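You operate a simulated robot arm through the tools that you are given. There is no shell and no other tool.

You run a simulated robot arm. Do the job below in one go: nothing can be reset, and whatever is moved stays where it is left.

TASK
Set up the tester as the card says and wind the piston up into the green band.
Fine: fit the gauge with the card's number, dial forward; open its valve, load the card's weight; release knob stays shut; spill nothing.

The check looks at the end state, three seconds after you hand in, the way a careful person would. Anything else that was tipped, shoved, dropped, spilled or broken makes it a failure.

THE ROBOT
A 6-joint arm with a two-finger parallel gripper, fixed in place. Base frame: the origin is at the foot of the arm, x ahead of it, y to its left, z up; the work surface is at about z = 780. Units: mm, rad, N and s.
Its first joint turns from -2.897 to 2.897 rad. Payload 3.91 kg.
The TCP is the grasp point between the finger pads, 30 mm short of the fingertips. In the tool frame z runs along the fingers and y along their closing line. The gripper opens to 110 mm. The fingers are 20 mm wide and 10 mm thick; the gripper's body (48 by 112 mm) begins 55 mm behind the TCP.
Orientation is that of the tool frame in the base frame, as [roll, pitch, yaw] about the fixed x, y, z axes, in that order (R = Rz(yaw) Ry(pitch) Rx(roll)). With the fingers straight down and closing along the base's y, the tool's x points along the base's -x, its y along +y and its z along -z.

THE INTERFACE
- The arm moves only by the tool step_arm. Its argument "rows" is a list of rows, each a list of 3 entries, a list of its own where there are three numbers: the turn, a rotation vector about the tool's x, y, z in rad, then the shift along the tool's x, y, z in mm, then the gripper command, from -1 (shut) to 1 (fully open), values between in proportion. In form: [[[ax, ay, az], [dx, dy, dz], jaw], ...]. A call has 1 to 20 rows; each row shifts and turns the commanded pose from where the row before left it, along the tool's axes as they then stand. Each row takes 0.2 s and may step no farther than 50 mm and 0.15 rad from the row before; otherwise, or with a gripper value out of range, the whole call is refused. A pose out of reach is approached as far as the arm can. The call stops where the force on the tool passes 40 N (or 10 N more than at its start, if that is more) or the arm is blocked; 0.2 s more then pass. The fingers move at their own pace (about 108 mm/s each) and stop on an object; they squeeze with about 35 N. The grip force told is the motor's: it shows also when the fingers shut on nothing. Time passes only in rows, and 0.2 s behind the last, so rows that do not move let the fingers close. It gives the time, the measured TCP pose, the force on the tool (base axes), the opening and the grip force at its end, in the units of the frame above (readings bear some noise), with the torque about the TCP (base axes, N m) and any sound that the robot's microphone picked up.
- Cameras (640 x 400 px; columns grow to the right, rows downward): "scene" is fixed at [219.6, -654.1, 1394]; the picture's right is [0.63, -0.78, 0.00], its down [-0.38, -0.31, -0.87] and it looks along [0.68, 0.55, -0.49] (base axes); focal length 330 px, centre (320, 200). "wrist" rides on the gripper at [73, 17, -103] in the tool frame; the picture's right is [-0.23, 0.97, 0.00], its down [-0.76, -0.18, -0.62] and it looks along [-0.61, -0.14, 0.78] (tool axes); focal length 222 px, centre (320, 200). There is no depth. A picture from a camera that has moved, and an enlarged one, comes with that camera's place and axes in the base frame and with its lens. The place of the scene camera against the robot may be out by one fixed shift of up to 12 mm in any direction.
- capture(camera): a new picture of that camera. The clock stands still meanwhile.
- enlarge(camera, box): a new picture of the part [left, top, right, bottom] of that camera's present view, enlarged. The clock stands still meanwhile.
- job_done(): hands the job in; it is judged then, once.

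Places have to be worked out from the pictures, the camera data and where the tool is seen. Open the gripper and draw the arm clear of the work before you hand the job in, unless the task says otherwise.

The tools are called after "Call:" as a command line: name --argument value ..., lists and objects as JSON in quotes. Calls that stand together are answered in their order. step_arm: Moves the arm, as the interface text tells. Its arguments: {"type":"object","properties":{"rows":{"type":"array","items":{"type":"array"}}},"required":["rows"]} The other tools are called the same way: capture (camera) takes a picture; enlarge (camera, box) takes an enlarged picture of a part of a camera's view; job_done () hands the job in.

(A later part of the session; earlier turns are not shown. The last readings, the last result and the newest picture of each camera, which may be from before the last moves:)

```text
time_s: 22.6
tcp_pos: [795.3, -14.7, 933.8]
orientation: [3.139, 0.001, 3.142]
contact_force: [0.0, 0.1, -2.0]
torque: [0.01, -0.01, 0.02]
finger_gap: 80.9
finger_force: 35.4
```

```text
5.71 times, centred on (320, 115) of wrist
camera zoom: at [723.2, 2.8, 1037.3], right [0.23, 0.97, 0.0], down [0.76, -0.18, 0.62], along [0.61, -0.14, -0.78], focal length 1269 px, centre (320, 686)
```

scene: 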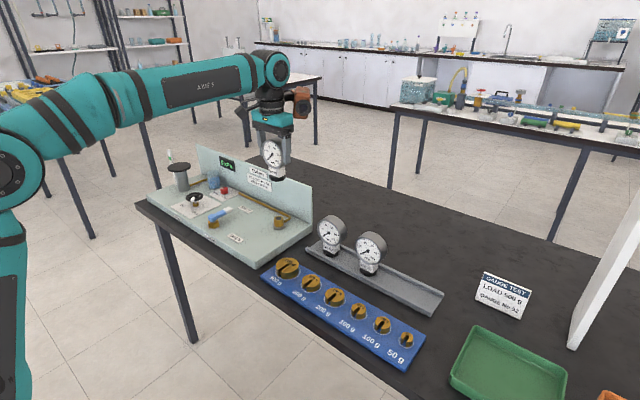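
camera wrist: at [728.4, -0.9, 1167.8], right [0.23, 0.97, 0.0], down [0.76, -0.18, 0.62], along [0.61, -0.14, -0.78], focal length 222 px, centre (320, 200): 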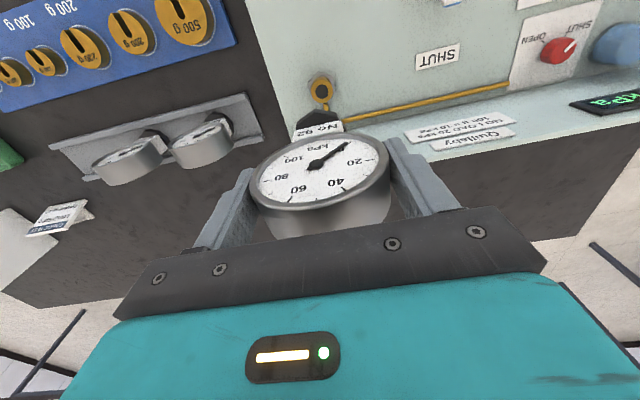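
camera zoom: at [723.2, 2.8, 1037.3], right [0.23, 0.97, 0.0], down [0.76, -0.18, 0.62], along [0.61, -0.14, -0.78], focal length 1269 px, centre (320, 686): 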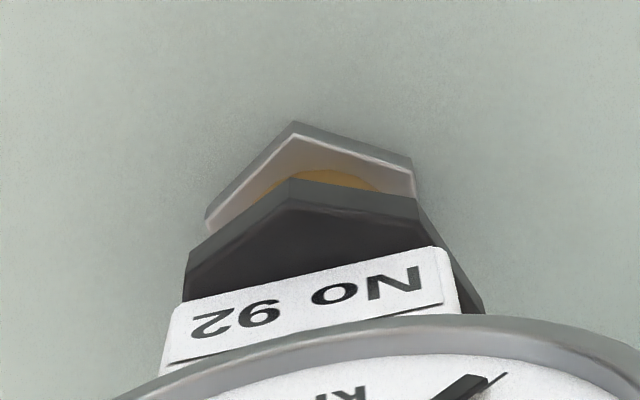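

The gauge is free and hangs centred; scene and wrist show only ~0.8 mm residual in x. I correct that and lower to just before contact, then press in 1 mm steps, ready to release as soon as it snaps.

Call:
step_arm --rows '[[[0, 0, 0], [-0.8, 0, 2], -1], [[0, 0, 0], [0, 0, 2], -1], [[0, 0, 0], [0, 0, 0], -1]]'

Call:
enlarge --camera "scene" --box '[262, 195, 302, 235]'

Call:
enlarge --camera "wrist" --box '[285, 80, 355, 150]'

```text
time_s: 23.4
tcp_pos: [796.9, -14.7, 930.8]
orientation: [3.142, 0.002, 3.14]
contact_force: [-0.5, -0.9, -2.4]
torque: [-0.01, 0.02, 0.0]
finger_gap: 80.7
finger_force: 34.8
```

```text
10.00 times, centred on (282, 215) of scene
camera zoom: at [219.6, -654.1, 1394.0], right [0.63, -0.78, 0.0], down [-0.38, -0.31, -0.87], along [0.68, 0.55, -0.49], focal length 3303 px, centre (700, 50)
```

zoom: 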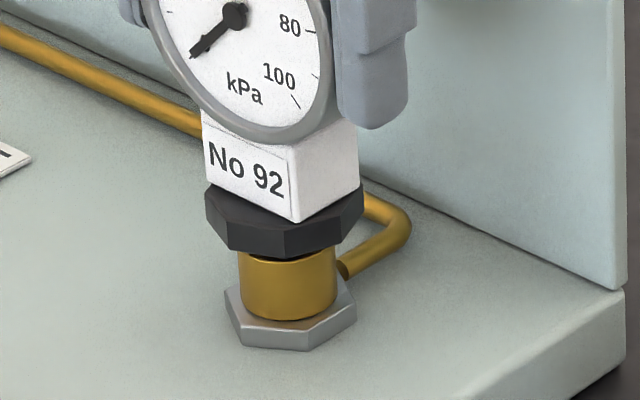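

```text
5.71 times, centred on (320, 115) of wrist
camera zoom: at [724.2, 2.9, 1033.5], right [0.23, 0.97, 0.0], down [0.76, -0.18, 0.62], along [0.61, -0.14, -0.78], focal length 1269 px, centre (320, 686)
```

zoom: 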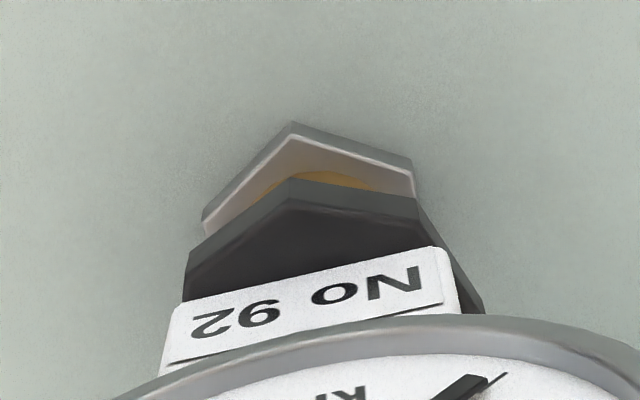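

Alignment now is within ~0.3 mm in the scene view. I press down 1.5 mm at a time.

Call:
step_arm --rows '[[[0, 0, 0], [0, 0, 1.5], -1], [[0, 0, 0], [0, 0, 1], -1]]'

```text
time_s: 24.0
tcp_pos: [797.0, -13.8, 926.9]
orientation: [3.141, 0.001, -3.141]
contact_force: [0.1, 0.1, -3.3]
torque: [-0.01, 0.02, 0.02]
finger_gap: 80.8
finger_force: 35.2
```

No contact yet; another 1 mm.

Call:
step_arm --rows '[[[0, 0, 0], [0, 0, 1], -1]]'

```text
time_s: 24.4
tcp_pos: [795.4, -14.0, 926.0]
orientation: [3.141, 0.003, -3.14]
contact_force: [0.6, -0.1, -2.3]
torque: [-0.01, -0.01, 0.0]
finger_gap: 80.7
finger_force: 34.7
```

Still only the gauge's weight on the tool; another 1 mm.

Call:
step_arm --rows '[[[0, 0, 0], [0, 0, 1], -1]]'

Call:
enlarge --camera "scene" --box '[262, 195, 302, 235]'

```text
time_s: 24.8
tcp_pos: [796.8, -13.8, 925.0]
orientation: [-3.141, 0.002, 3.141]
contact_force: [0.1, 0.3, -2.7]
torque: [0.0, 0.04, 0.03]
finger_gap: 80.6
finger_force: 34.8
```

```text
10.00 times, centred on (282, 215) of scene
camera zoom: at [219.6, -654.1, 1394.0], right [0.63, -0.78, 0.0], down [-0.38, -0.31, -0.87], along [0.68, 0.55, -0.49], focal length 3303 px, centre (700, 50)
```

zoom: 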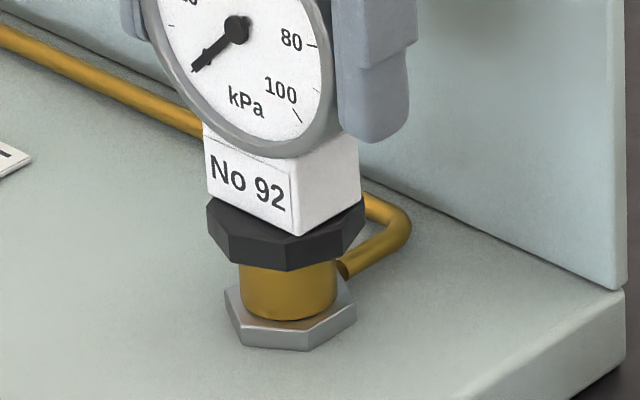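

Nearly at the seated height, nut centred at 286 px like the port. Another 1 mm.

Call:
step_arm --rows '[[[0, 0, 0], [0, 0, 1], -1]]'

```text
time_s: 25.2
tcp_pos: [796.8, -13.9, 923.7]
orientation: [3.141, 0.004, -3.141]
contact_force: [0.2, -0.7, 2.3]
torque: [-0.1, 0.0, 0.0]
finger_gap: 81.1
finger_force: 34.6
```

Contact has begun (+5 N change). Another 1 mm.

Call:
step_arm --rows '[[[0, 0, 0], [0, 0, 1], -1]]'

```text
time_s: 25.6
tcp_pos: [796.3, -14.0, 924.8]
orientation: [3.14, 0.003, 3.139]
contact_force: [1.0, -2.9, 13.1]
torque: [-0.25, -0.02, 0.01]
finger_gap: 80.9
finger_force: 35.2
```

Load is 13 N without a snap yet; another 1 mm.

Call:
step_arm --rows '[[[0, 0, 0], [0, 0, 1], -1]]'

```text
time_s: 26.0
tcp_pos: [794.1, -14.2, 924.3]
orientation: [3.141, 0.005, -3.14]
contact_force: [3.4, -4.8, 27.2]
torque: [-0.22, -0.11, 0.1]
finger_gap: 80.8
finger_force: 35.3
```

27 N now, no snap yet. I check the picture before pressing further.

Call:
enlarge --camera "scene" --box '[262, 195, 302, 235]'

Call:
enlarge --camera "wrist" --box '[285, 80, 355, 150]'

```text
10.00 times, centred on (282, 215) of scene
camera zoom: at [219.6, -654.1, 1394.0], right [0.63, -0.78, 0.0], down [-0.38, -0.31, -0.87], along [0.68, 0.55, -0.49], focal length 3303 px, centre (700, 50)
```

zoom: 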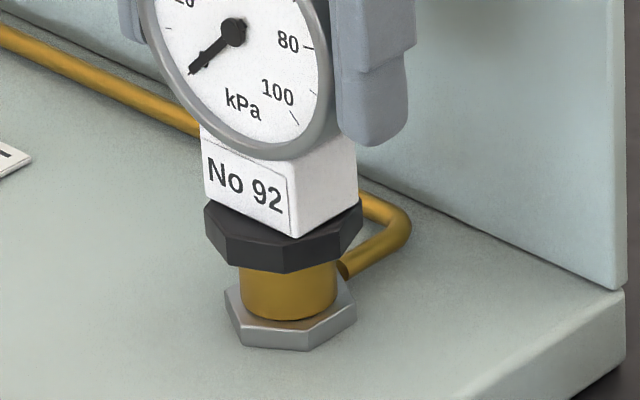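

```text
5.71 times, centred on (320, 115) of wrist
camera zoom: at [723.6, 3.1, 1027.4], right [0.23, 0.97, 0.0], down [0.76, -0.18, 0.63], along [0.61, -0.14, -0.78], focal length 1269 px, centre (320, 686)
```

zoom: 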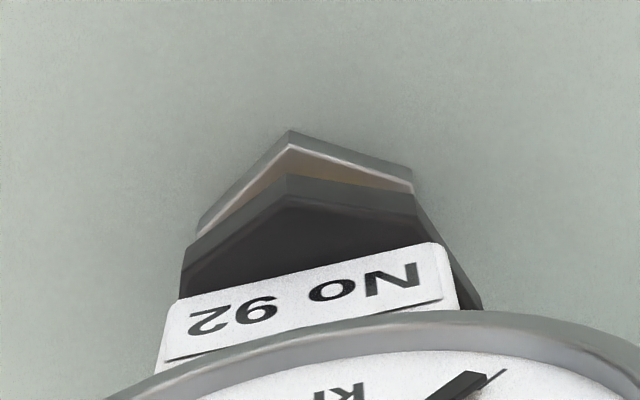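

The nut rests on the port at the same height as before, with side force of -5 N in y suggesting I'm slightly too far +y (the first try was slightly too far -y). I shift -0.7 mm in y and press 1 mm more.

Call:
step_arm --rows '[[[0, 0, 0], [0, -0.7, 0], -1], [[0, 0, 0], [0, 0, 1], -1]]'

```text
time_s: 26.6
tcp_pos: [794.9, -15.1, 923.1]
orientation: [-3.141, 0.004, -3.14]
contact_force: [4.9, 2.4, 33.9]
torque: [0.19, -0.13, -0.08]
finger_gap: 81.2
finger_force: 35.0
```

34 N and the side forces are now small; another 1 mm of press.

Call:
step_arm --rows '[[[0, 0, 0], [-0.5, -0.3, 0.8], -1]]'

Call:
enlarge --camera "scene" --box '[262, 195, 302, 235]'

Call:
enlarge --camera "wrist" --box '[285, 80, 355, 150]'

```text
time_s: 27.0
tcp_pos: [794.7, -13.8, 922.4]
orientation: [3.141, 0.002, -3.14]
contact_force: [-1.7, 6.5, 37.9]
torque: [0.12, 0.09, -0.03]
finger_gap: 81.7
finger_force: 35.1
```

```text
10.00 times, centred on (282, 215) of scene
camera zoom: at [219.6, -654.1, 1394.0], right [0.63, -0.78, 0.0], down [-0.38, -0.31, -0.87], along [0.68, 0.55, -0.49], focal length 3303 px, centre (700, 50)
```

zoom: 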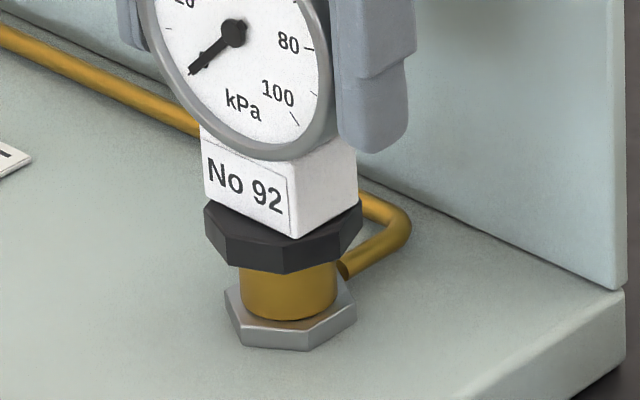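

```text
5.71 times, centred on (320, 115) of wrist
camera zoom: at [723.2, 2.7, 1025.8], right [0.23, 0.97, 0.0], down [0.76, -0.18, 0.63], along [0.61, -0.14, -0.78], focal length 1269 px, centre (320, 686)
```

zoom: 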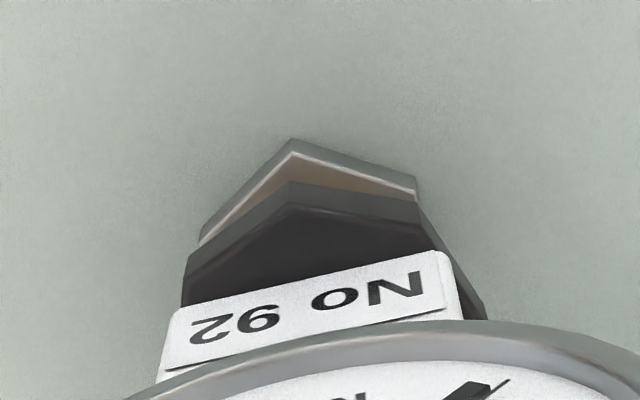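

The gauge's image is pixel-identical to the first seated state although the hand moved sideways, so it is centred in the socket and standing on it. I open the gripper without lifting and look at how it stands.

Call:
step_arm --rows '[[[0, 0, 0], [0, 0, 0], -0.2], [[0, 0, 0], [0, 0, 0], 0.6], [[0, 0, 0], [0, 0, 0], 0.8], [[0, 0, 0], [0, 0, 0], 1], [[0, 0, 0], [0, 0, 0], 1]]'

Call:
enlarge --camera "scene" --box '[262, 195, 302, 235]'

Call:
capture --camera "wrist"

```text
time_s: 28.2
tcp_pos: [796.2, -14.5, 921.1]
orientation: [3.141, 0.002, -3.141]
contact_force: [2.0, 0.2, -0.1]
torque: [-0.01, -0.02, -0.01]
finger_gap: 109.7
finger_force: 0.0
```

```text
10.00 times, centred on (282, 215) of scene
camera zoom: at [219.6, -654.1, 1394.0], right [0.63, -0.78, 0.0], down [-0.38, -0.31, -0.87], along [0.68, 0.55, -0.49], focal length 3303 px, centre (700, 50)
```

zoom: 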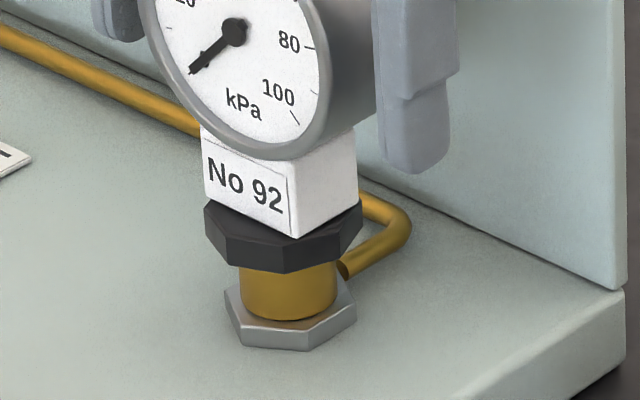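

```text
taken
camera wrist: at [724.6, 1.8, 1024.3], right [0.23, 0.97, 0.0], down [0.76, -0.18, 0.62], along [0.61, -0.14, -0.78], focal length 222 px, centre (320, 200)
```

wrist: 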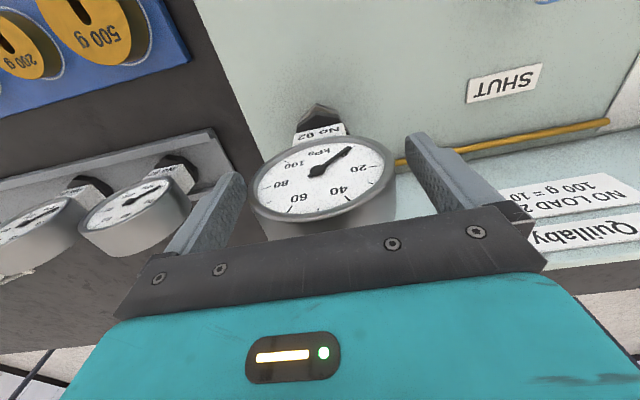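

The gauge stands upright and unmoved after release. Before trusting the seal, I'll do a gentle nudge test with one open finger: a latched gauge resists, a loose one would yield with almost no force.

Call:
step_arm --rows '[[[0, 0, 0], [0, 6, 0], 1], [[0, 0, 0], [0, 6, 0], 1], [[0, 0, 0], [0, 0, 0], 1]]'

Call:
enlarge --camera "wrist" --box '[220, 90, 420, 230]'

```text
time_s: 29.0
tcp_pos: [796.9, -4.0, 920.8]
orientation: [-3.14, 0.001, -3.141]
contact_force: [-0.5, -0.3, -0.1]
torque: [-0.04, 0.0, 0.04]
finger_gap: 110.3
finger_force: 0.1
```

```text
2.86 times, centred on (320, 160) of wrist
camera zoom: at [724.6, 14.1, 1024.1], right [0.23, 0.97, 0.0], down [0.76, -0.18, 0.62], along [0.61, -0.14, -0.78], focal length 635 px, centre (320, 314)
```

zoom: 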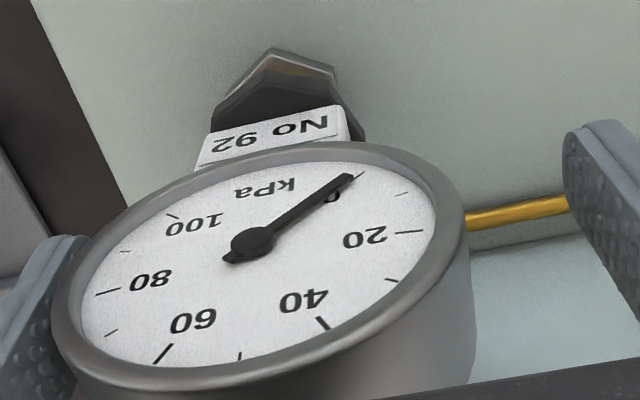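

The -y finger is about 2–3 mm from the head. I creep on 1.5 mm at a time and read the side force.

Call:
step_arm --rows '[[[0, 0, 0], [0, 1.5, 0], 1], [[0, 0, 0], [0, 0, 0], 1]]'

Call:
step_arm --rows '[[[0, 0, 0], [0, 1, 0], 1], [[0, 0, 0], [0, 0, 0], 1]]'

```text
time_s: 29.6
tcp_pos: [797.7, -1.9, 919.3]
orientation: [3.141, 0.003, -3.14]
contact_force: [0.6, -0.4, -0.8]
torque: [0.01, -0.04, 0.0]
finger_gap: 109.8
finger_force: 0.0
```

```text
time_s: 30.2
tcp_pos: [796.6, -0.3, 919.9]
orientation: [-3.141, 0.002, -3.141]
contact_force: [-0.1, -0.2, -1.1]
torque: [-0.01, 0.0, -0.01]
finger_gap: 110.1
finger_force: 0.2
```

No side force yet; I creep a little further.

Call:
step_arm --rows '[[[0, 0, 0], [0, 1, 0], 1], [[0, 0, 0], [0, 0, 0], 1]]'

Call:
enlarge --camera "wrist" --box '[220, 90, 420, 230]'

Call:
enlarge --camera "scene" --box '[262, 195, 302, 235]'

```text
time_s: 30.8
tcp_pos: [796.0, 0.2, 921.3]
orientation: [3.141, 0.002, -3.142]
contact_force: [0.5, -0.1, 1.0]
torque: [0.01, -0.02, 0.02]
finger_gap: 110.0
finger_force: 0.1
```

```text
2.86 times, centred on (320, 160) of wrist
camera zoom: at [724.4, 17.4, 1023.6], right [0.23, 0.97, 0.0], down [0.76, -0.18, 0.62], along [0.61, -0.14, -0.78], focal length 635 px, centre (320, 314)
```

zoom: 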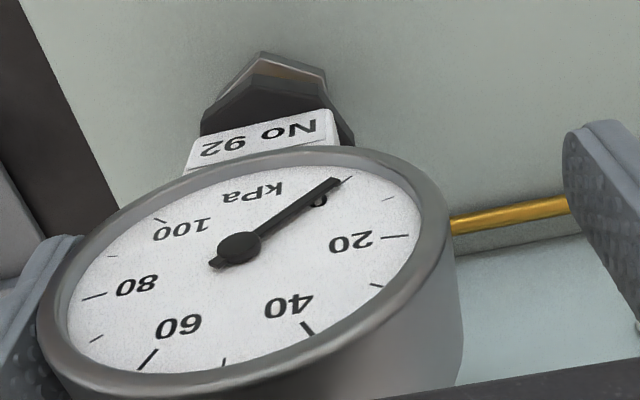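

```text
10.00 times, centred on (282, 215) of scene
camera zoom: at [219.6, -654.1, 1394.0], right [0.63, -0.78, 0.0], down [-0.38, -0.31, -0.87], along [0.68, 0.55, -0.49], focal length 3303 px, centre (700, 50)
```

zoom: 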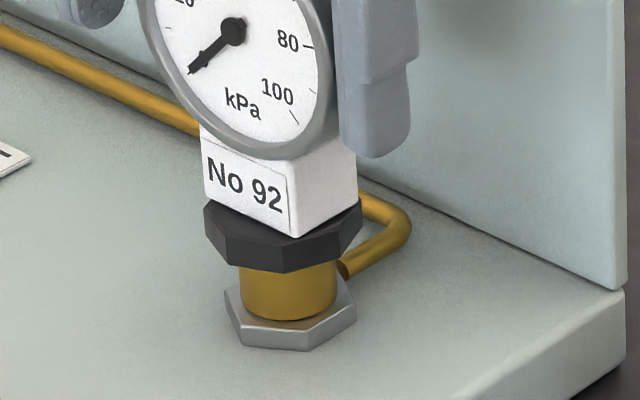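

The finger is nearly touching. One more 1 mm step.

Call:
step_arm --rows '[[[0, 0, 0], [0, 1, 0], 1], [[0, 0, 0], [0, 0, 0], 1]]'

Call:
enlarge --camera "scene" --box '[262, 195, 302, 235]'

```text
time_s: 31.4
tcp_pos: [795.8, 1.0, 919.6]
orientation: [3.14, 0.001, -3.141]
contact_force: [-0.4, -0.4, 0.6]
torque: [0.0, 0.03, 0.01]
finger_gap: 109.9
finger_force: 0.0
```

```text
10.00 times, centred on (282, 215) of scene
camera zoom: at [219.6, -654.1, 1394.0], right [0.63, -0.78, 0.0], down [-0.38, -0.31, -0.87], along [0.68, 0.55, -0.49], focal length 3303 px, centre (700, 50)
```

zoom: 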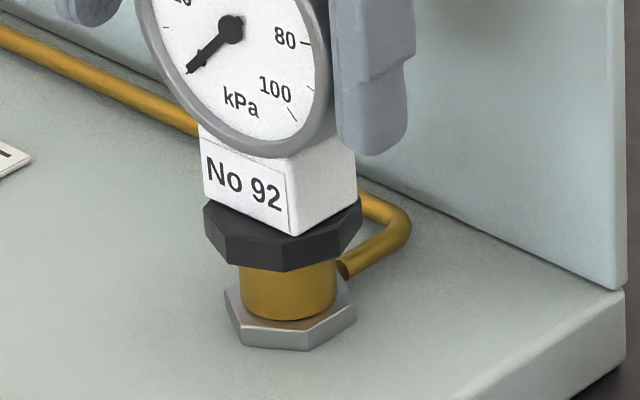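

The head tilted by ~1 mm at only ~0.4 N, so the gauge is just standing on the port, not latched. I back the finger off, re-centre around the head at its widest height, and regrip.

Call:
step_arm --rows '[[[0, 0, 0], [0, -5, 0], 1], [[0, 0, 0], [0, -5, -4], 1], [[0, 0, 0], [0, -5.3, -5], 1], [[0, 0, 0], [0, 0, 0], 1]]'

Call:
enlarge --camera "scene" --box '[262, 195, 302, 235]'

Call:
enlarge --camera "wrist" --box '[220, 90, 420, 230]'

```text
time_s: 32.4
tcp_pos: [796.2, -13.3, 928.1]
orientation: [3.14, 0.001, 3.141]
contact_force: [-0.6, 0.1, -0.7]
torque: [0.04, -0.01, -0.01]
finger_gap: 109.9
finger_force: 0.1
```

```text
10.00 times, centred on (282, 215) of scene
camera zoom: at [219.6, -654.1, 1394.0], right [0.63, -0.78, 0.0], down [-0.38, -0.31, -0.87], along [0.68, 0.55, -0.49], focal length 3303 px, centre (700, 50)
```

zoom: 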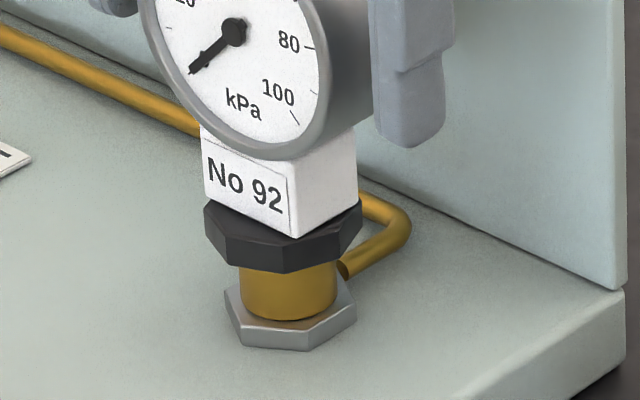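

```text
2.86 times, centred on (320, 160) of wrist
camera zoom: at [724.5, 2.9, 1032.8], right [0.23, 0.97, 0.0], down [0.76, -0.18, 0.62], along [0.61, -0.14, -0.78], focal length 635 px, centre (320, 314)
```

zoom: 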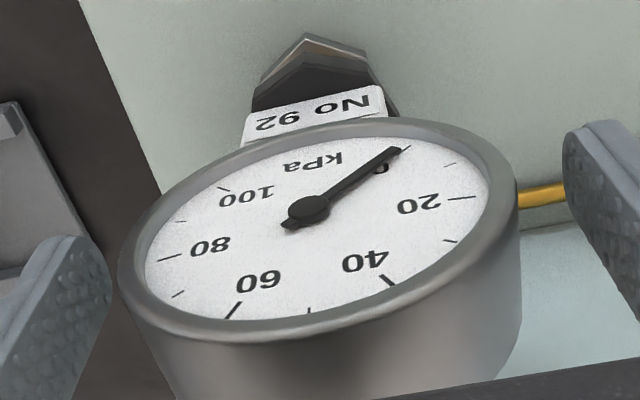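

The gauge fell back to exactly the same place, and the hand is centred on it just as in the first grip. I close on it again.

Call:
step_arm --rows '[[[0, 0, 0], [0, 0, 0], 0.55], [[0, 0, 0], [0, 0, 0], 0.49], [[0, 0, 0], [0, 0, 0], 0.45], [[0, 0, 0], [0, 0, 0], -1], [[0, 0, 0], [0, 0, 0], -1], [[0, 0, 0], [0, 0, 0], -1]]'

Call:
enlarge --camera "scene" --box '[262, 195, 302, 235]'

```text
time_s: 33.8
tcp_pos: [796.0, -14.5, 928.4]
orientation: [-3.141, 0.001, -3.141]
contact_force: [1.2, -0.6, -0.3]
torque: [-0.01, 0.01, 0.02]
finger_gap: 80.7
finger_force: 34.8
```

```text
10.00 times, centred on (282, 215) of scene
camera zoom: at [219.6, -654.1, 1394.0], right [0.63, -0.78, 0.0], down [-0.38, -0.31, -0.87], along [0.68, 0.55, -0.49], focal length 3303 px, centre (700, 50)
```

zoom: 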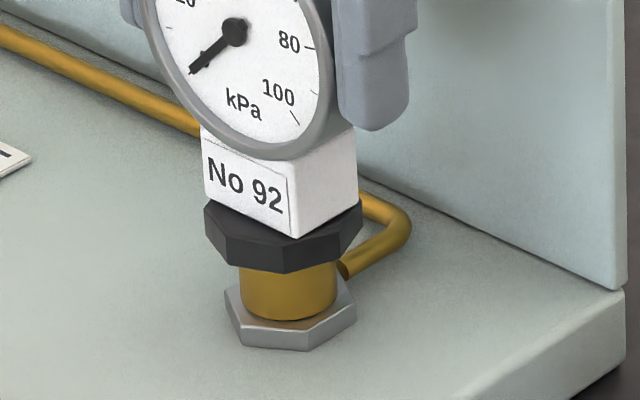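

Gripped at the same height as in the rack. I lift 2 mm as a latch test and read the force.

Call:
step_arm --rows '[[[0, 0, 0], [0, 0, -2], -1], [[0, 0, 0], [0, 0, 0], -1]]'

Call:
enlarge --camera "scene" --box '[262, 195, 302, 235]'

```text
time_s: 34.4
tcp_pos: [797.1, -13.5, 932.1]
orientation: [-3.141, 0.001, 3.141]
contact_force: [0.3, 0.2, -2.3]
torque: [0.01, 0.0, -0.01]
finger_gap: 80.5
finger_force: 35.3
```

```text
10.00 times, centred on (282, 215) of scene
camera zoom: at [219.6, -654.1, 1394.0], right [0.63, -0.78, 0.0], down [-0.38, -0.31, -0.87], along [0.68, 0.55, -0.49], focal length 3303 px, centre (700, 50)
```

zoom: 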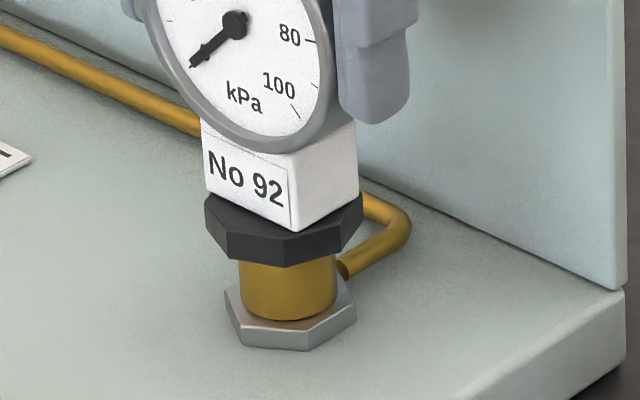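

It is free (only its weight). I raise it 35 mm clear so any latch can re-arm, and inspect the port and nut again.

Call:
step_arm --rows '[[[0, 0, 0], [0, 0, -12], -1], [[0, 0, 0], [0, 0, -12], -1], [[0, 0, 0], [0, 0, -11], -1], [[0, 0, 0], [0, 0, 0], -1], [[0, 0, 0], [0, 0, 0], -1]]'

Call:
enlarge --camera "scene" --box '[262, 190, 302, 230]'

Call:
enlarge --camera "wrist" --box '[275, 65, 365, 135]'

```text
time_s: 35.6
tcp_pos: [796.5, -13.4, 966.1]
orientation: [3.139, 0.001, 3.14]
contact_force: [-0.3, 0.2, -2.6]
torque: [-0.01, -0.01, 0.0]
finger_gap: 80.7
finger_force: 34.9
```

```text
10.00 times, centred on (282, 210) of scene
camera zoom: at [219.6, -654.1, 1394.0], right [0.63, -0.78, 0.0], down [-0.38, -0.31, -0.87], along [0.68, 0.55, -0.49], focal length 3303 px, centre (700, 100)
```

zoom: 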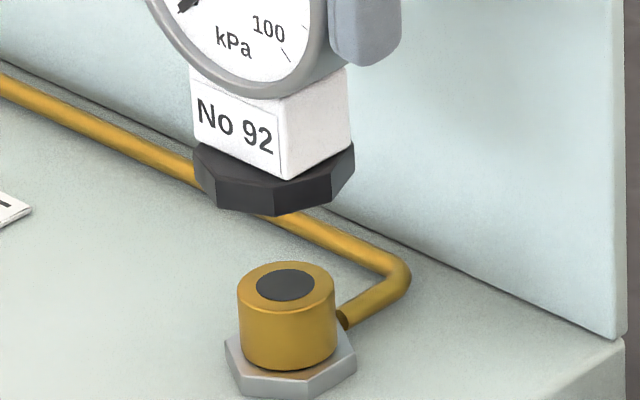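

```text
5.71 times, centred on (320, 100) of wrist
camera zoom: at [724.9, 3.9, 1069.9], right [0.23, 0.97, 0.0], down [0.76, -0.18, 0.62], along [0.61, -0.14, -0.78], focal length 1269 px, centre (320, 771)
```

zoom: 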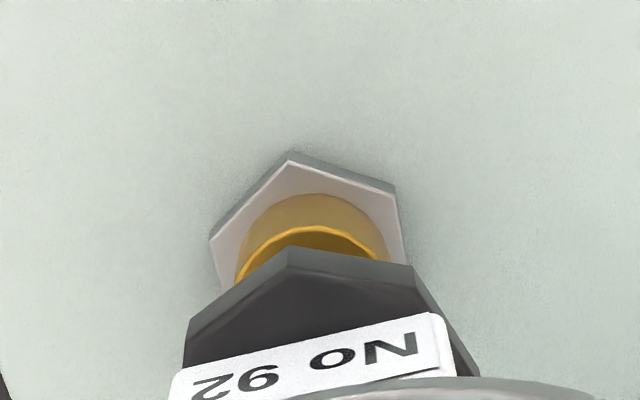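

Using hexagon centres (L+R−A) in the wrist view and the perspective-corrected scene view, the nut is ~1.6 mm short in x and ~0.4 mm too far in y; the earlier tries were off by 3–4 mm. I correct and lower to ~12 mm above the port for another check.

Call:
step_arm --rows '[[[0, 0, 0], [-1.6, -0.4, 0], -1], [[0, 0, 0], [0, 0, 10], -1], [[0, 0, 0], [0, 0, 10], -1], [[0, 0, 0], [0, 0, 0], -1], [[0, 0, 0], [0, 0, 0], -1]]'

Call:
enlarge --camera "scene" --box '[262, 195, 302, 235]'

Call:
enlarge --camera "wrist" --box '[295, 80, 345, 130]'

```text
time_s: 36.8
tcp_pos: [799.2, -14.8, 946.2]
orientation: [-3.141, 0.001, -3.141]
contact_force: [-0.3, 0.4, -2.5]
torque: [0.03, 0.04, -0.01]
finger_gap: 80.7
finger_force: 35.2
```

```text
10.00 times, centred on (282, 215) of scene
camera zoom: at [219.6, -654.1, 1394.0], right [0.63, -0.78, 0.0], down [-0.38, -0.31, -0.87], along [0.68, 0.55, -0.49], focal length 3303 px, centre (700, 50)
```

zoom: 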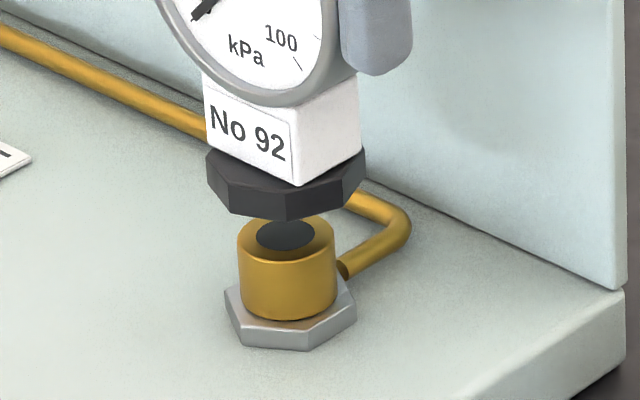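

```text
8.00 times, centred on (320, 105) of wrist
camera zoom: at [727.5, 3.3, 1049.5], right [0.23, 0.97, 0.0], down [0.76, -0.18, 0.62], along [0.61, -0.14, -0.78], focal length 1777 px, centre (320, 960)
```

zoom: 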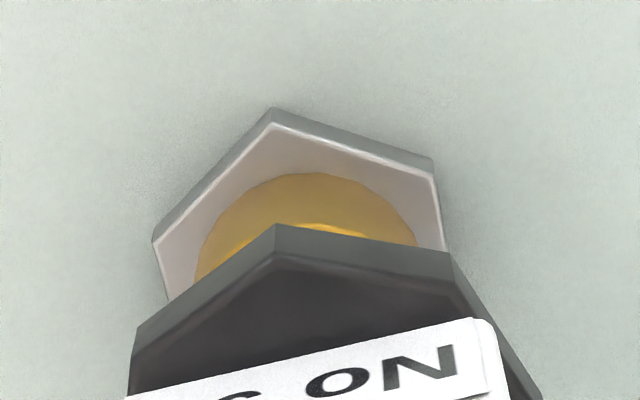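

Now the nut reads ~+1.4 mm in the scene direction (the hand moved 2.6 mm instead of 1.6), −0.25 mm in the wrist direction. I correct by (-1.2, +0.4) mm and lower to ~6 mm above.

Call:
step_arm --rows '[[[0, 0, 0], [1.2, 0.4, 0], -1], [[0, 0, 0], [0, 0, 5], -1], [[0, 0, 0], [0, 0, 5], -1], [[0, 0, 0], [0, 0, 0], -1], [[0, 0, 0], [0, 0, 0], -1]]'

Call:
enlarge --camera "scene" --box '[262, 195, 302, 235]'

Call:
enlarge --camera "wrist" --box '[295, 80, 345, 130]'

```text
time_s: 38.0
tcp_pos: [797.3, -13.6, 936.7]
orientation: [-3.141, 0.001, 3.14]
contact_force: [0.0, 0.1, -2.5]
torque: [0.02, 0.04, 0.01]
finger_gap: 80.8
finger_force: 35.0
```

```text
10.00 times, centred on (282, 215) of scene
camera zoom: at [219.6, -654.1, 1394.0], right [0.63, -0.78, 0.0], down [-0.38, -0.31, -0.87], along [0.68, 0.55, -0.49], focal length 3303 px, centre (700, 50)
```

zoom: 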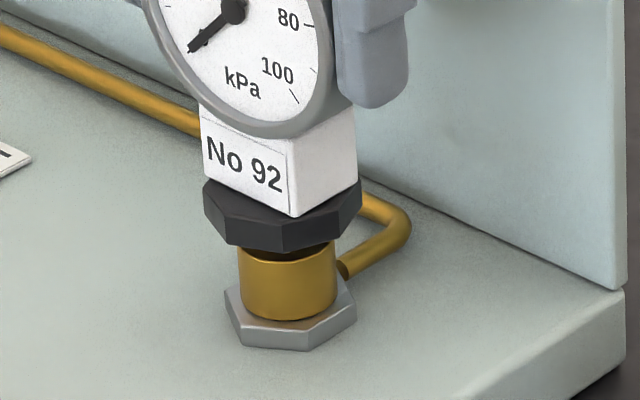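

```text
8.00 times, centred on (320, 105) of wrist
camera zoom: at [725.1, 3.2, 1039.8], right [0.23, 0.97, 0.0], down [0.76, -0.18, 0.62], along [0.61, -0.14, -0.78], focal length 1777 px, centre (320, 960)
```

zoom: 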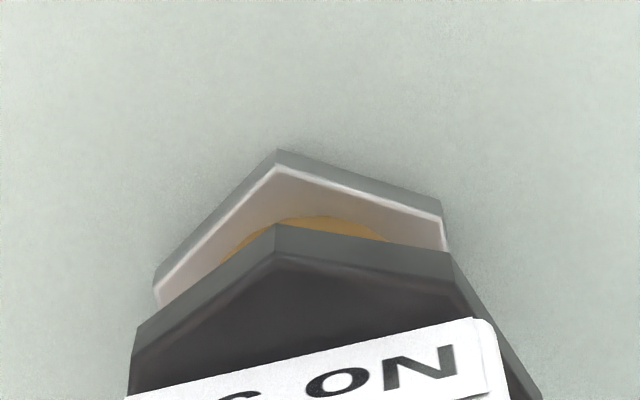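

Residual now about (-1.0, -0.6) mm. I correct by that and lower 3 mm, checking again close to the rim.

Call:
step_arm --rows '[[[0, 0, 0], [-1.0, 0.6, 0], -1], [[0, 0, 0], [0, 0, 3], -1], [[0, 0, 0], [0, 0, 0], -1], [[0, 0, 0], [0, 0, 0], -1]]'

Call:
enlarge --camera "scene" --box '[262, 195, 302, 235]'

Call:
enlarge --camera "wrist" --box '[295, 80, 345, 130]'

```text
time_s: 39.0
tcp_pos: [797.9, -14.6, 932.7]
orientation: [3.141, 0.001, -3.141]
contact_force: [0.8, -0.4, -2.9]
torque: [0.0, 0.01, -0.02]
finger_gap: 81.0
finger_force: 35.2
```

```text
10.00 times, centred on (282, 215) of scene
camera zoom: at [219.6, -654.1, 1394.0], right [0.63, -0.78, 0.0], down [-0.38, -0.31, -0.87], along [0.68, 0.55, -0.49], focal length 3303 px, centre (700, 50)
```

zoom: 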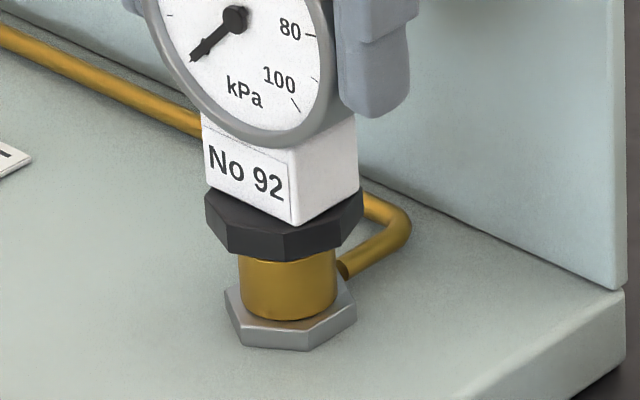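

```text
8.00 times, centred on (320, 105) of wrist
camera zoom: at [725.9, 3.7, 1036.2], right [0.23, 0.97, 0.0], down [0.76, -0.18, 0.62], along [0.61, -0.14, -0.78], focal length 1777 px, centre (320, 960)
```

zoom: 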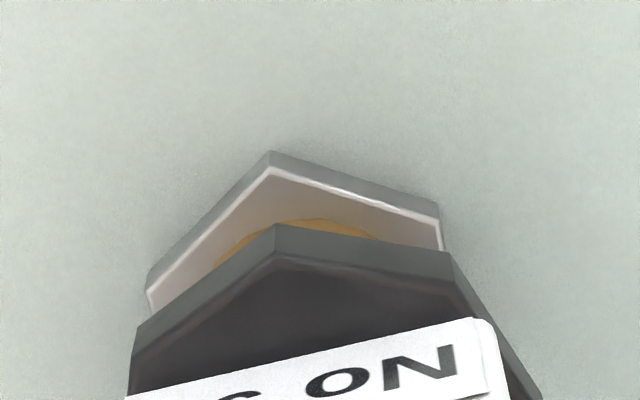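

Alignment is now within ~0.5 mm. I apply the last (+0.4, +0.3) mm and lower in small steps to contact.

Call:
step_arm --rows '[[[0, 0, 0], [-0.4, 0.3, 1.5], -1], [[0, 0, 0], [0, 0, 1.5], -1], [[0, 0, 0], [0, 0, 0], -1]]'

```text
time_s: 39.8
tcp_pos: [798.3, -12.8, 929.7]
orientation: [-3.141, 0.002, 3.141]
contact_force: [0.6, 0.7, -2.2]
torque: [0.0, 0.0, 0.02]
finger_gap: 81.1
finger_force: 34.8
```

Call:
step_arm --rows '[[[0, 0, 0], [0, 0, 1.5], -1], [[0, 0, 0], [0, 0, 0], -1]]'

Call:
enlarge --camera "scene" --box '[262, 195, 302, 235]'

Call:
enlarge --camera "wrist" --box '[295, 80, 345, 130]'

```text
time_s: 40.4
tcp_pos: [797.8, -12.6, 930.8]
orientation: [3.141, 0.003, 3.141]
contact_force: [2.5, 0.2, 5.7]
torque: [-0.1, -0.09, 0.07]
finger_gap: 80.9
finger_force: 34.9
```

```text
10.00 times, centred on (282, 215) of scene
camera zoom: at [219.6, -654.1, 1394.0], right [0.63, -0.78, 0.0], down [-0.38, -0.31, -0.87], along [0.68, 0.55, -0.49], focal length 3303 px, centre (700, 50)
```

zoom: 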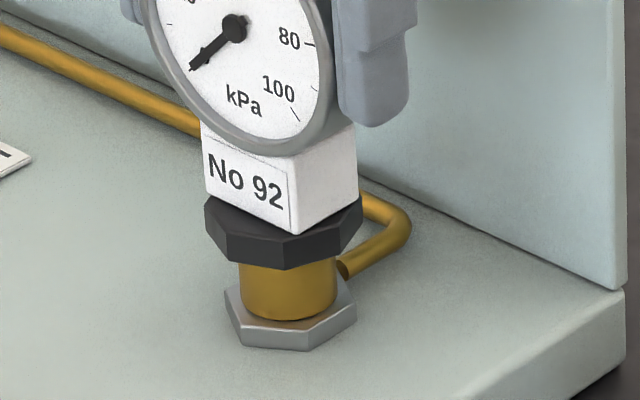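

```text
8.00 times, centred on (320, 105) of wrist
camera zoom: at [725.9, 4.4, 1032.7], right [0.23, 0.97, 0.0], down [0.76, -0.18, 0.63], along [0.61, -0.14, -0.78], focal length 1777 px, centre (320, 960)
```

zoom: 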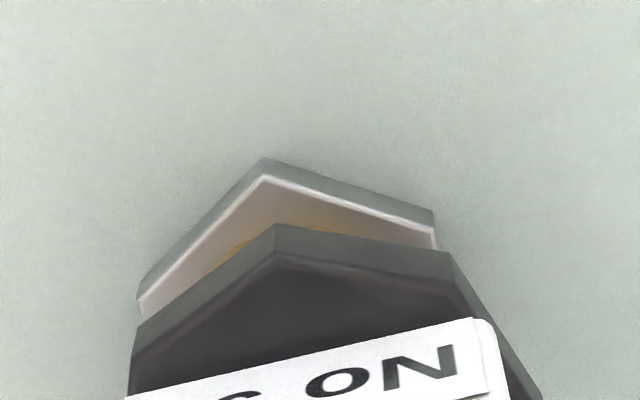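

Contact begins (≈8 N) with ~0.5 mm residual. I trim (+0.2, -0.4) mm and press 1 mm at a time listening for the snap.

Call:
step_arm --rows '[[[0, 0, 0], [-0.2, -0.4, 1], -1]]'

```text
time_s: 40.8
tcp_pos: [797.0, -13.2, 929.0]
orientation: [3.141, 0.004, -3.14]
contact_force: [1.1, 1.2, 17.8]
torque: [-0.07, -0.05, -0.03]
finger_gap: 80.8
finger_force: 34.5
```

Call:
step_arm --rows '[[[0, 0, 0], [0, 0, 1], -1]]'

```text
time_s: 41.2
tcp_pos: [797.3, -12.5, 927.6]
orientation: [3.141, 0.003, 3.141]
contact_force: [2.5, 1.3, 21.9]
torque: [0.11, -0.06, -0.11]
finger_gap: 80.9
finger_force: 34.3
```

22 N, side forces small, no snap yet; another 1 mm.

Call:
step_arm --rows '[[[0, 0, 0], [0, 0, 1], -1]]'

Call:
enlarge --camera "scene" --box '[262, 195, 302, 235]'

Call:
enlarge --camera "wrist" --box '[295, 80, 345, 130]'

```text
time_s: 41.6
tcp_pos: [797.3, -13.1, 926.8]
orientation: [3.141, 0.004, -3.141]
contact_force: [0.3, 4.1, 22.5]
torque: [0.11, 0.03, -0.13]
finger_gap: 81.1
finger_force: 34.9
```

```text
10.00 times, centred on (282, 215) of scene
camera zoom: at [219.6, -654.1, 1394.0], right [0.63, -0.78, 0.0], down [-0.38, -0.31, -0.87], along [0.68, 0.55, -0.49], focal length 3303 px, centre (700, 50)
```

zoom: 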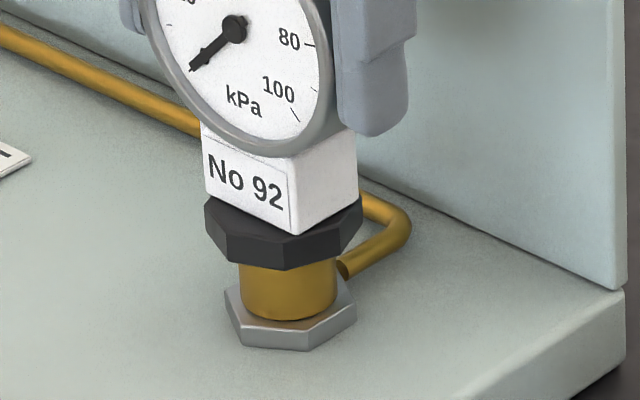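

```text
8.00 times, centred on (320, 105) of wrist
camera zoom: at [725.2, 4.2, 1029.9], right [0.23, 0.97, 0.0], down [0.76, -0.18, 0.63], along [0.61, -0.14, -0.78], focal length 1777 px, centre (320, 960)
```

zoom: 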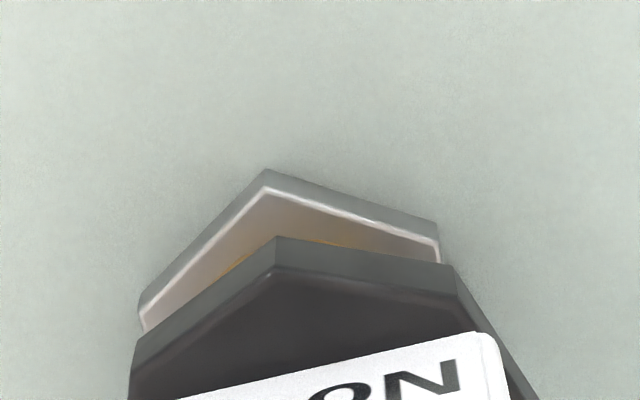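

No snap yet at 22 N and the nut rests flush on the brass rim. I press on in 1 mm steps up to ~38 N.

Call:
step_arm --rows '[[[0, 0, 0], [0, -0.3, 1.5], -1]]'

```text
time_s: 42.0
tcp_pos: [797.2, -13.2, 923.8]
orientation: [-3.141, 0.003, -3.141]
contact_force: [-0.2, 4.4, 22.0]
torque: [0.11, 0.03, 0.02]
finger_gap: 80.9
finger_force: 34.4
```

The force saturates at ~22 N because the head slips in the pads. Better: loosen the fingers slightly around the head and press straight down on its top with the flat palm. I open to ~90 mm first.

Call:
step_arm --rows '[[[0, 0, 0], [0, 0, 0], 0.5], [[0, 0, 0], [0, 0, 0], 0.64], [[0, 0, 0], [0, 0, 0], 0.64]]'

Call:
enlarge --camera "scene" --box '[250, 160, 310, 230]'

Call:
enlarge --camera "wrist" --box '[220, 90, 420, 230]'

```text
time_s: 42.8
tcp_pos: [798.8, -15.1, 923.0]
orientation: [3.141, 0.002, 3.141]
contact_force: [0.1, 0.1, -0.2]
torque: [0.01, 0.0, -0.02]
finger_gap: 90.4
finger_force: 0.1
```

```text
5.71 times, centred on (280, 195) of scene
camera zoom: at [219.6, -654.1, 1394.0], right [0.63, -0.78, 0.0], down [-0.38, -0.31, -0.87], along [0.68, 0.55, -0.49], focal length 1887 px, centre (549, 229)
```

zoom: 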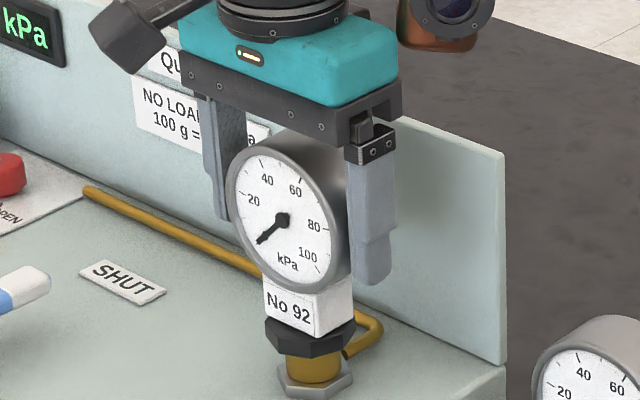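

```text
2.86 times, centred on (320, 160) of wrist
camera zoom: at [726.3, 3.0, 1027.3], right [0.23, 0.97, 0.0], down [0.76, -0.18, 0.62], along [0.61, -0.14, -0.78], focal length 635 px, centre (320, 314)
```

zoom: 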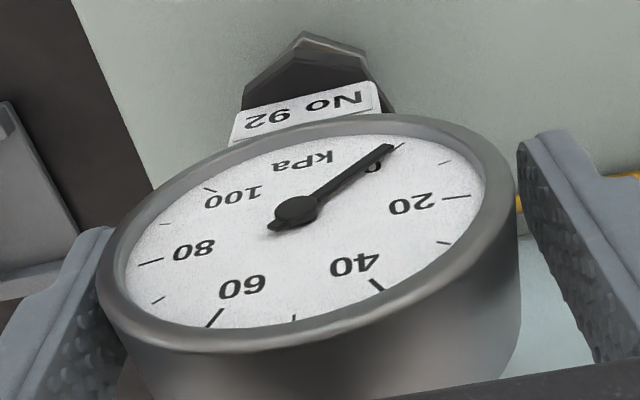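

The gauge stands upright with the palm just above its rim. I lower 2 mm at a time until the palm touches, then press.

Call:
step_arm --rows '[[[0, 0, 0], [0, 0, 2], 0.64], [[0, 0, 0], [0, 0, 2], 0.64], [[0, 0, 0], [0, 0, 0], 0.64]]'

```text
time_s: 43.6
tcp_pos: [797.6, -13.4, 919.5]
orientation: [-3.141, 0.001, -3.141]
contact_force: [-0.3, 0.0, 0.8]
torque: [0.01, 0.02, -0.02]
finger_gap: 90.4
finger_force: 0.1
```

Call:
step_arm --rows '[[[0, 0, 0], [0, 0, 2], 0.64], [[0, 0, 0], [0, 0, 0], 0.64]]'

```text
time_s: 44.2
tcp_pos: [798.2, -13.1, 917.4]
orientation: [-3.14, 0.001, 3.141]
contact_force: [0.0, 0.3, 0.2]
torque: [-0.01, 0.02, -0.01]
finger_gap: 90.0
finger_force: 0.1
```

No contact yet at TCP z≈917; I continue in 1.5 mm steps.

Call:
step_arm --rows '[[[0, 0, 0], [0, 0, 1.5], 0.64], [[0, 0, 0], [0, 0, 0], 0.64]]'

Call:
enlarge --camera "scene" --box '[250, 160, 310, 230]'

```text
time_s: 44.8
tcp_pos: [797.3, -13.1, 916.5]
orientation: [-3.14, 0.003, -3.141]
contact_force: [0.8, 0.5, 0.5]
torque: [0.0, 0.0, 0.0]
finger_gap: 90.3
finger_force: 0.1
```

```text
5.71 times, centred on (280, 195) of scene
camera zoom: at [219.6, -654.1, 1394.0], right [0.63, -0.78, 0.0], down [-0.38, -0.31, -0.87], along [0.68, 0.55, -0.49], focal length 1887 px, centre (549, 229)
```

zoom: 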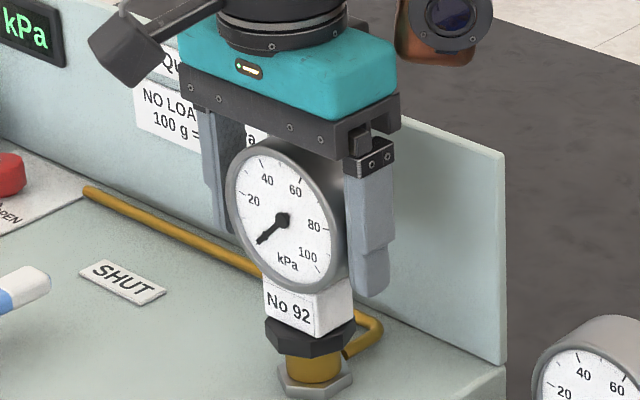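

The palm is about to touch. I continue 1 mm at a time.

Call:
step_arm --rows '[[[0, 0, 0], [0, 0, 1.2], 0.64], [[0, 0, 0], [0, 0, 0], 0.64]]'

```text
time_s: 45.4
tcp_pos: [797.3, -13.2, 916.7]
orientation: [-3.14, 0.002, 3.141]
contact_force: [0.6, -0.5, 0.2]
torque: [-0.01, 0.04, 0.01]
finger_gap: 90.6
finger_force: 0.0
```

Call:
step_arm --rows '[[[0, 0, 0], [0, 0, 1.2], 0.64], [[0, 0, 0], [0, 0, 0], 0.64]]'

```text
time_s: 46.0
tcp_pos: [799.3, -14.3, 914.3]
orientation: [-3.141, 0.002, 3.141]
contact_force: [0.9, 0.0, 0.4]
torque: [-0.02, 0.02, -0.02]
finger_gap: 90.1
finger_force: 0.1
```

Still no contact; next 1.2 mm.

Call:
step_arm --rows '[[[0, 0, 0], [0, 0, 1.2], 0.64], [[0, 0, 0], [0, 0, 0], 0.64]]'

```text
time_s: 46.6
tcp_pos: [797.1, -13.3, 913.1]
orientation: [-3.141, 0.001, -3.141]
contact_force: [-0.5, 0.2, 0.2]
torque: [0.02, 0.0, 0.0]
finger_gap: 89.9
finger_force: 0.1
```

Call:
step_arm --rows '[[[0, 0, 0], [0, 0, 1.2], 0.64], [[0, 0, 0], [0, 0, 0], 0.64]]'

Call:
enlarge --camera "scene" --box '[250, 160, 310, 230]'

```text
time_s: 47.2
tcp_pos: [797.8, -14.1, 911.7]
orientation: [-3.141, 0.003, 3.141]
contact_force: [-0.1, -0.6, 0.0]
torque: [0.0, -0.01, 0.0]
finger_gap: 90.3
finger_force: 0.1
```

```text
5.71 times, centred on (280, 195) of scene
camera zoom: at [219.6, -654.1, 1394.0], right [0.63, -0.78, 0.0], down [-0.38, -0.31, -0.87], along [0.68, 0.55, -0.49], focal length 1887 px, centre (549, 229)
```

zoom: 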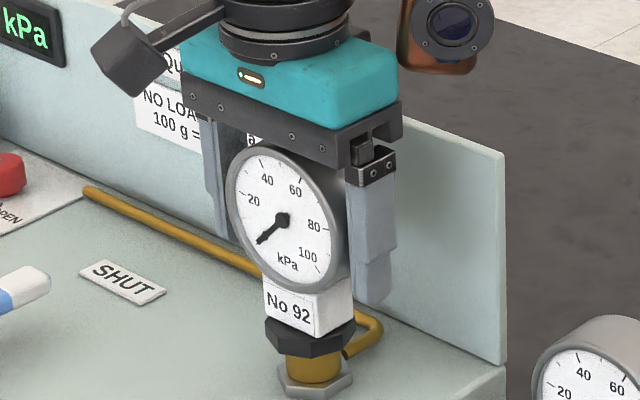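

The palm appears within ~1–3 mm of the head. Continuing.

Call:
step_arm --rows '[[[0, 0, 0], [0, 0, 1.2], 0.64], [[0, 0, 0], [0, 0, 0], 0.64]]'

```text
time_s: 47.8
tcp_pos: [798.7, -13.6, 911.8]
orientation: [3.141, 0.002, -3.14]
contact_force: [0.4, 0.3, -0.3]
torque: [0.01, -0.06, 0.01]
finger_gap: 90.4
finger_force: 0.0
```

Call:
step_arm --rows '[[[0, 0, 0], [0, 0, 1.2], 0.64], [[0, 0, 0], [0, 0, 0], 0.64]]'

```text
time_s: 48.4
tcp_pos: [798.7, -12.9, 909.3]
orientation: [-3.141, 0.002, -3.142]
contact_force: [-0.4, 0.1, 0.0]
torque: [0.01, 0.04, 0.0]
finger_gap: 90.2
finger_force: 0.0
```

Call:
step_arm --rows '[[[0, 0, 0], [0, 0, 1.2], 0.64], [[0, 0, 0], [0, 0, 0], 0.64]]'

Call:
enlarge --camera "scene" --box '[250, 160, 310, 230]'

Call:
enlarge --camera "wrist" --box '[220, 90, 420, 250]'

```text
time_s: 49.0
tcp_pos: [797.6, -12.7, 908.7]
orientation: [3.141, 0.002, 3.141]
contact_force: [0.0, -0.2, 0.1]
torque: [-0.03, 0.01, 0.03]
finger_gap: 90.0
finger_force: 0.1
```

```text
5.71 times, centred on (280, 195) of scene
camera zoom: at [219.6, -654.1, 1394.0], right [0.63, -0.78, 0.0], down [-0.38, -0.31, -0.87], along [0.68, 0.55, -0.49], focal length 1887 px, centre (549, 229)
```

zoom: 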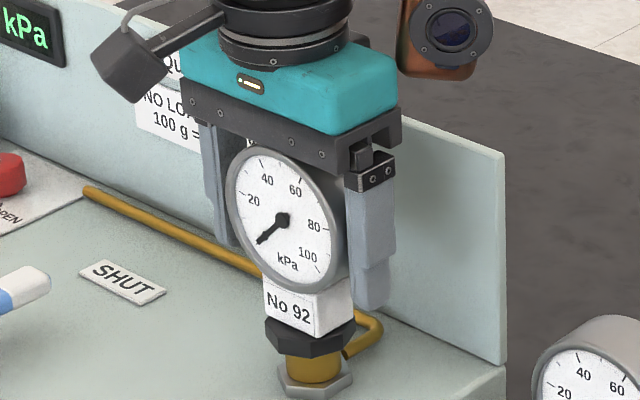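

```text
2.50 times, centred on (320, 170) of wrist
camera zoom: at [726.0, 3.9, 1012.4], right [0.23, 0.97, 0.0], down [0.76, -0.18, 0.62], along [0.61, -0.14, -0.78], focal length 555 px, centre (320, 275)
```

zoom: 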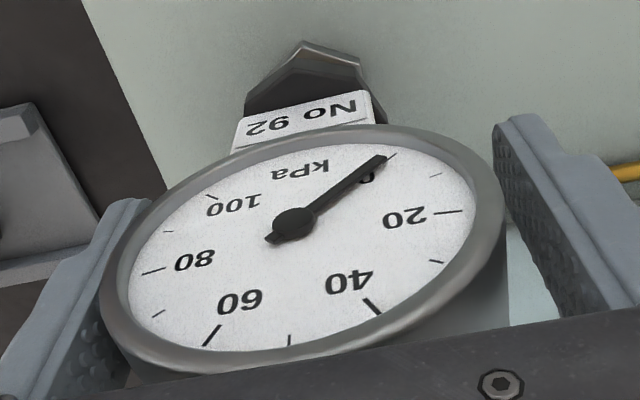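

Almost there: the palm bar overlaps the head's top rim in the wrist view. Continuing in small steps.

Call:
step_arm --rows '[[[0, 0, 0], [0, 0, 1], 0.64], [[0, 0, 0], [0, 0, 1], 0.64]]'

```text
time_s: 49.6
tcp_pos: [797.5, -12.0, 905.9]
orientation: [-3.141, 0.003, -3.141]
contact_force: [-0.3, -0.1, 0.0]
torque: [0.0, 0.0, 0.03]
finger_gap: 90.2
finger_force: 0.1
```

Call:
step_arm --rows '[[[0, 0, 0], [0, 0, 1], 0.64], [[0, 0, 0], [0, 0, 1], 0.64]]'

```text
time_s: 50.2
tcp_pos: [798.0, -12.1, 903.6]
orientation: [3.14, 0.001, 3.139]
contact_force: [0.3, 0.7, 0.3]
torque: [-0.05, 0.02, 0.02]
finger_gap: 90.3
finger_force: 0.0
```

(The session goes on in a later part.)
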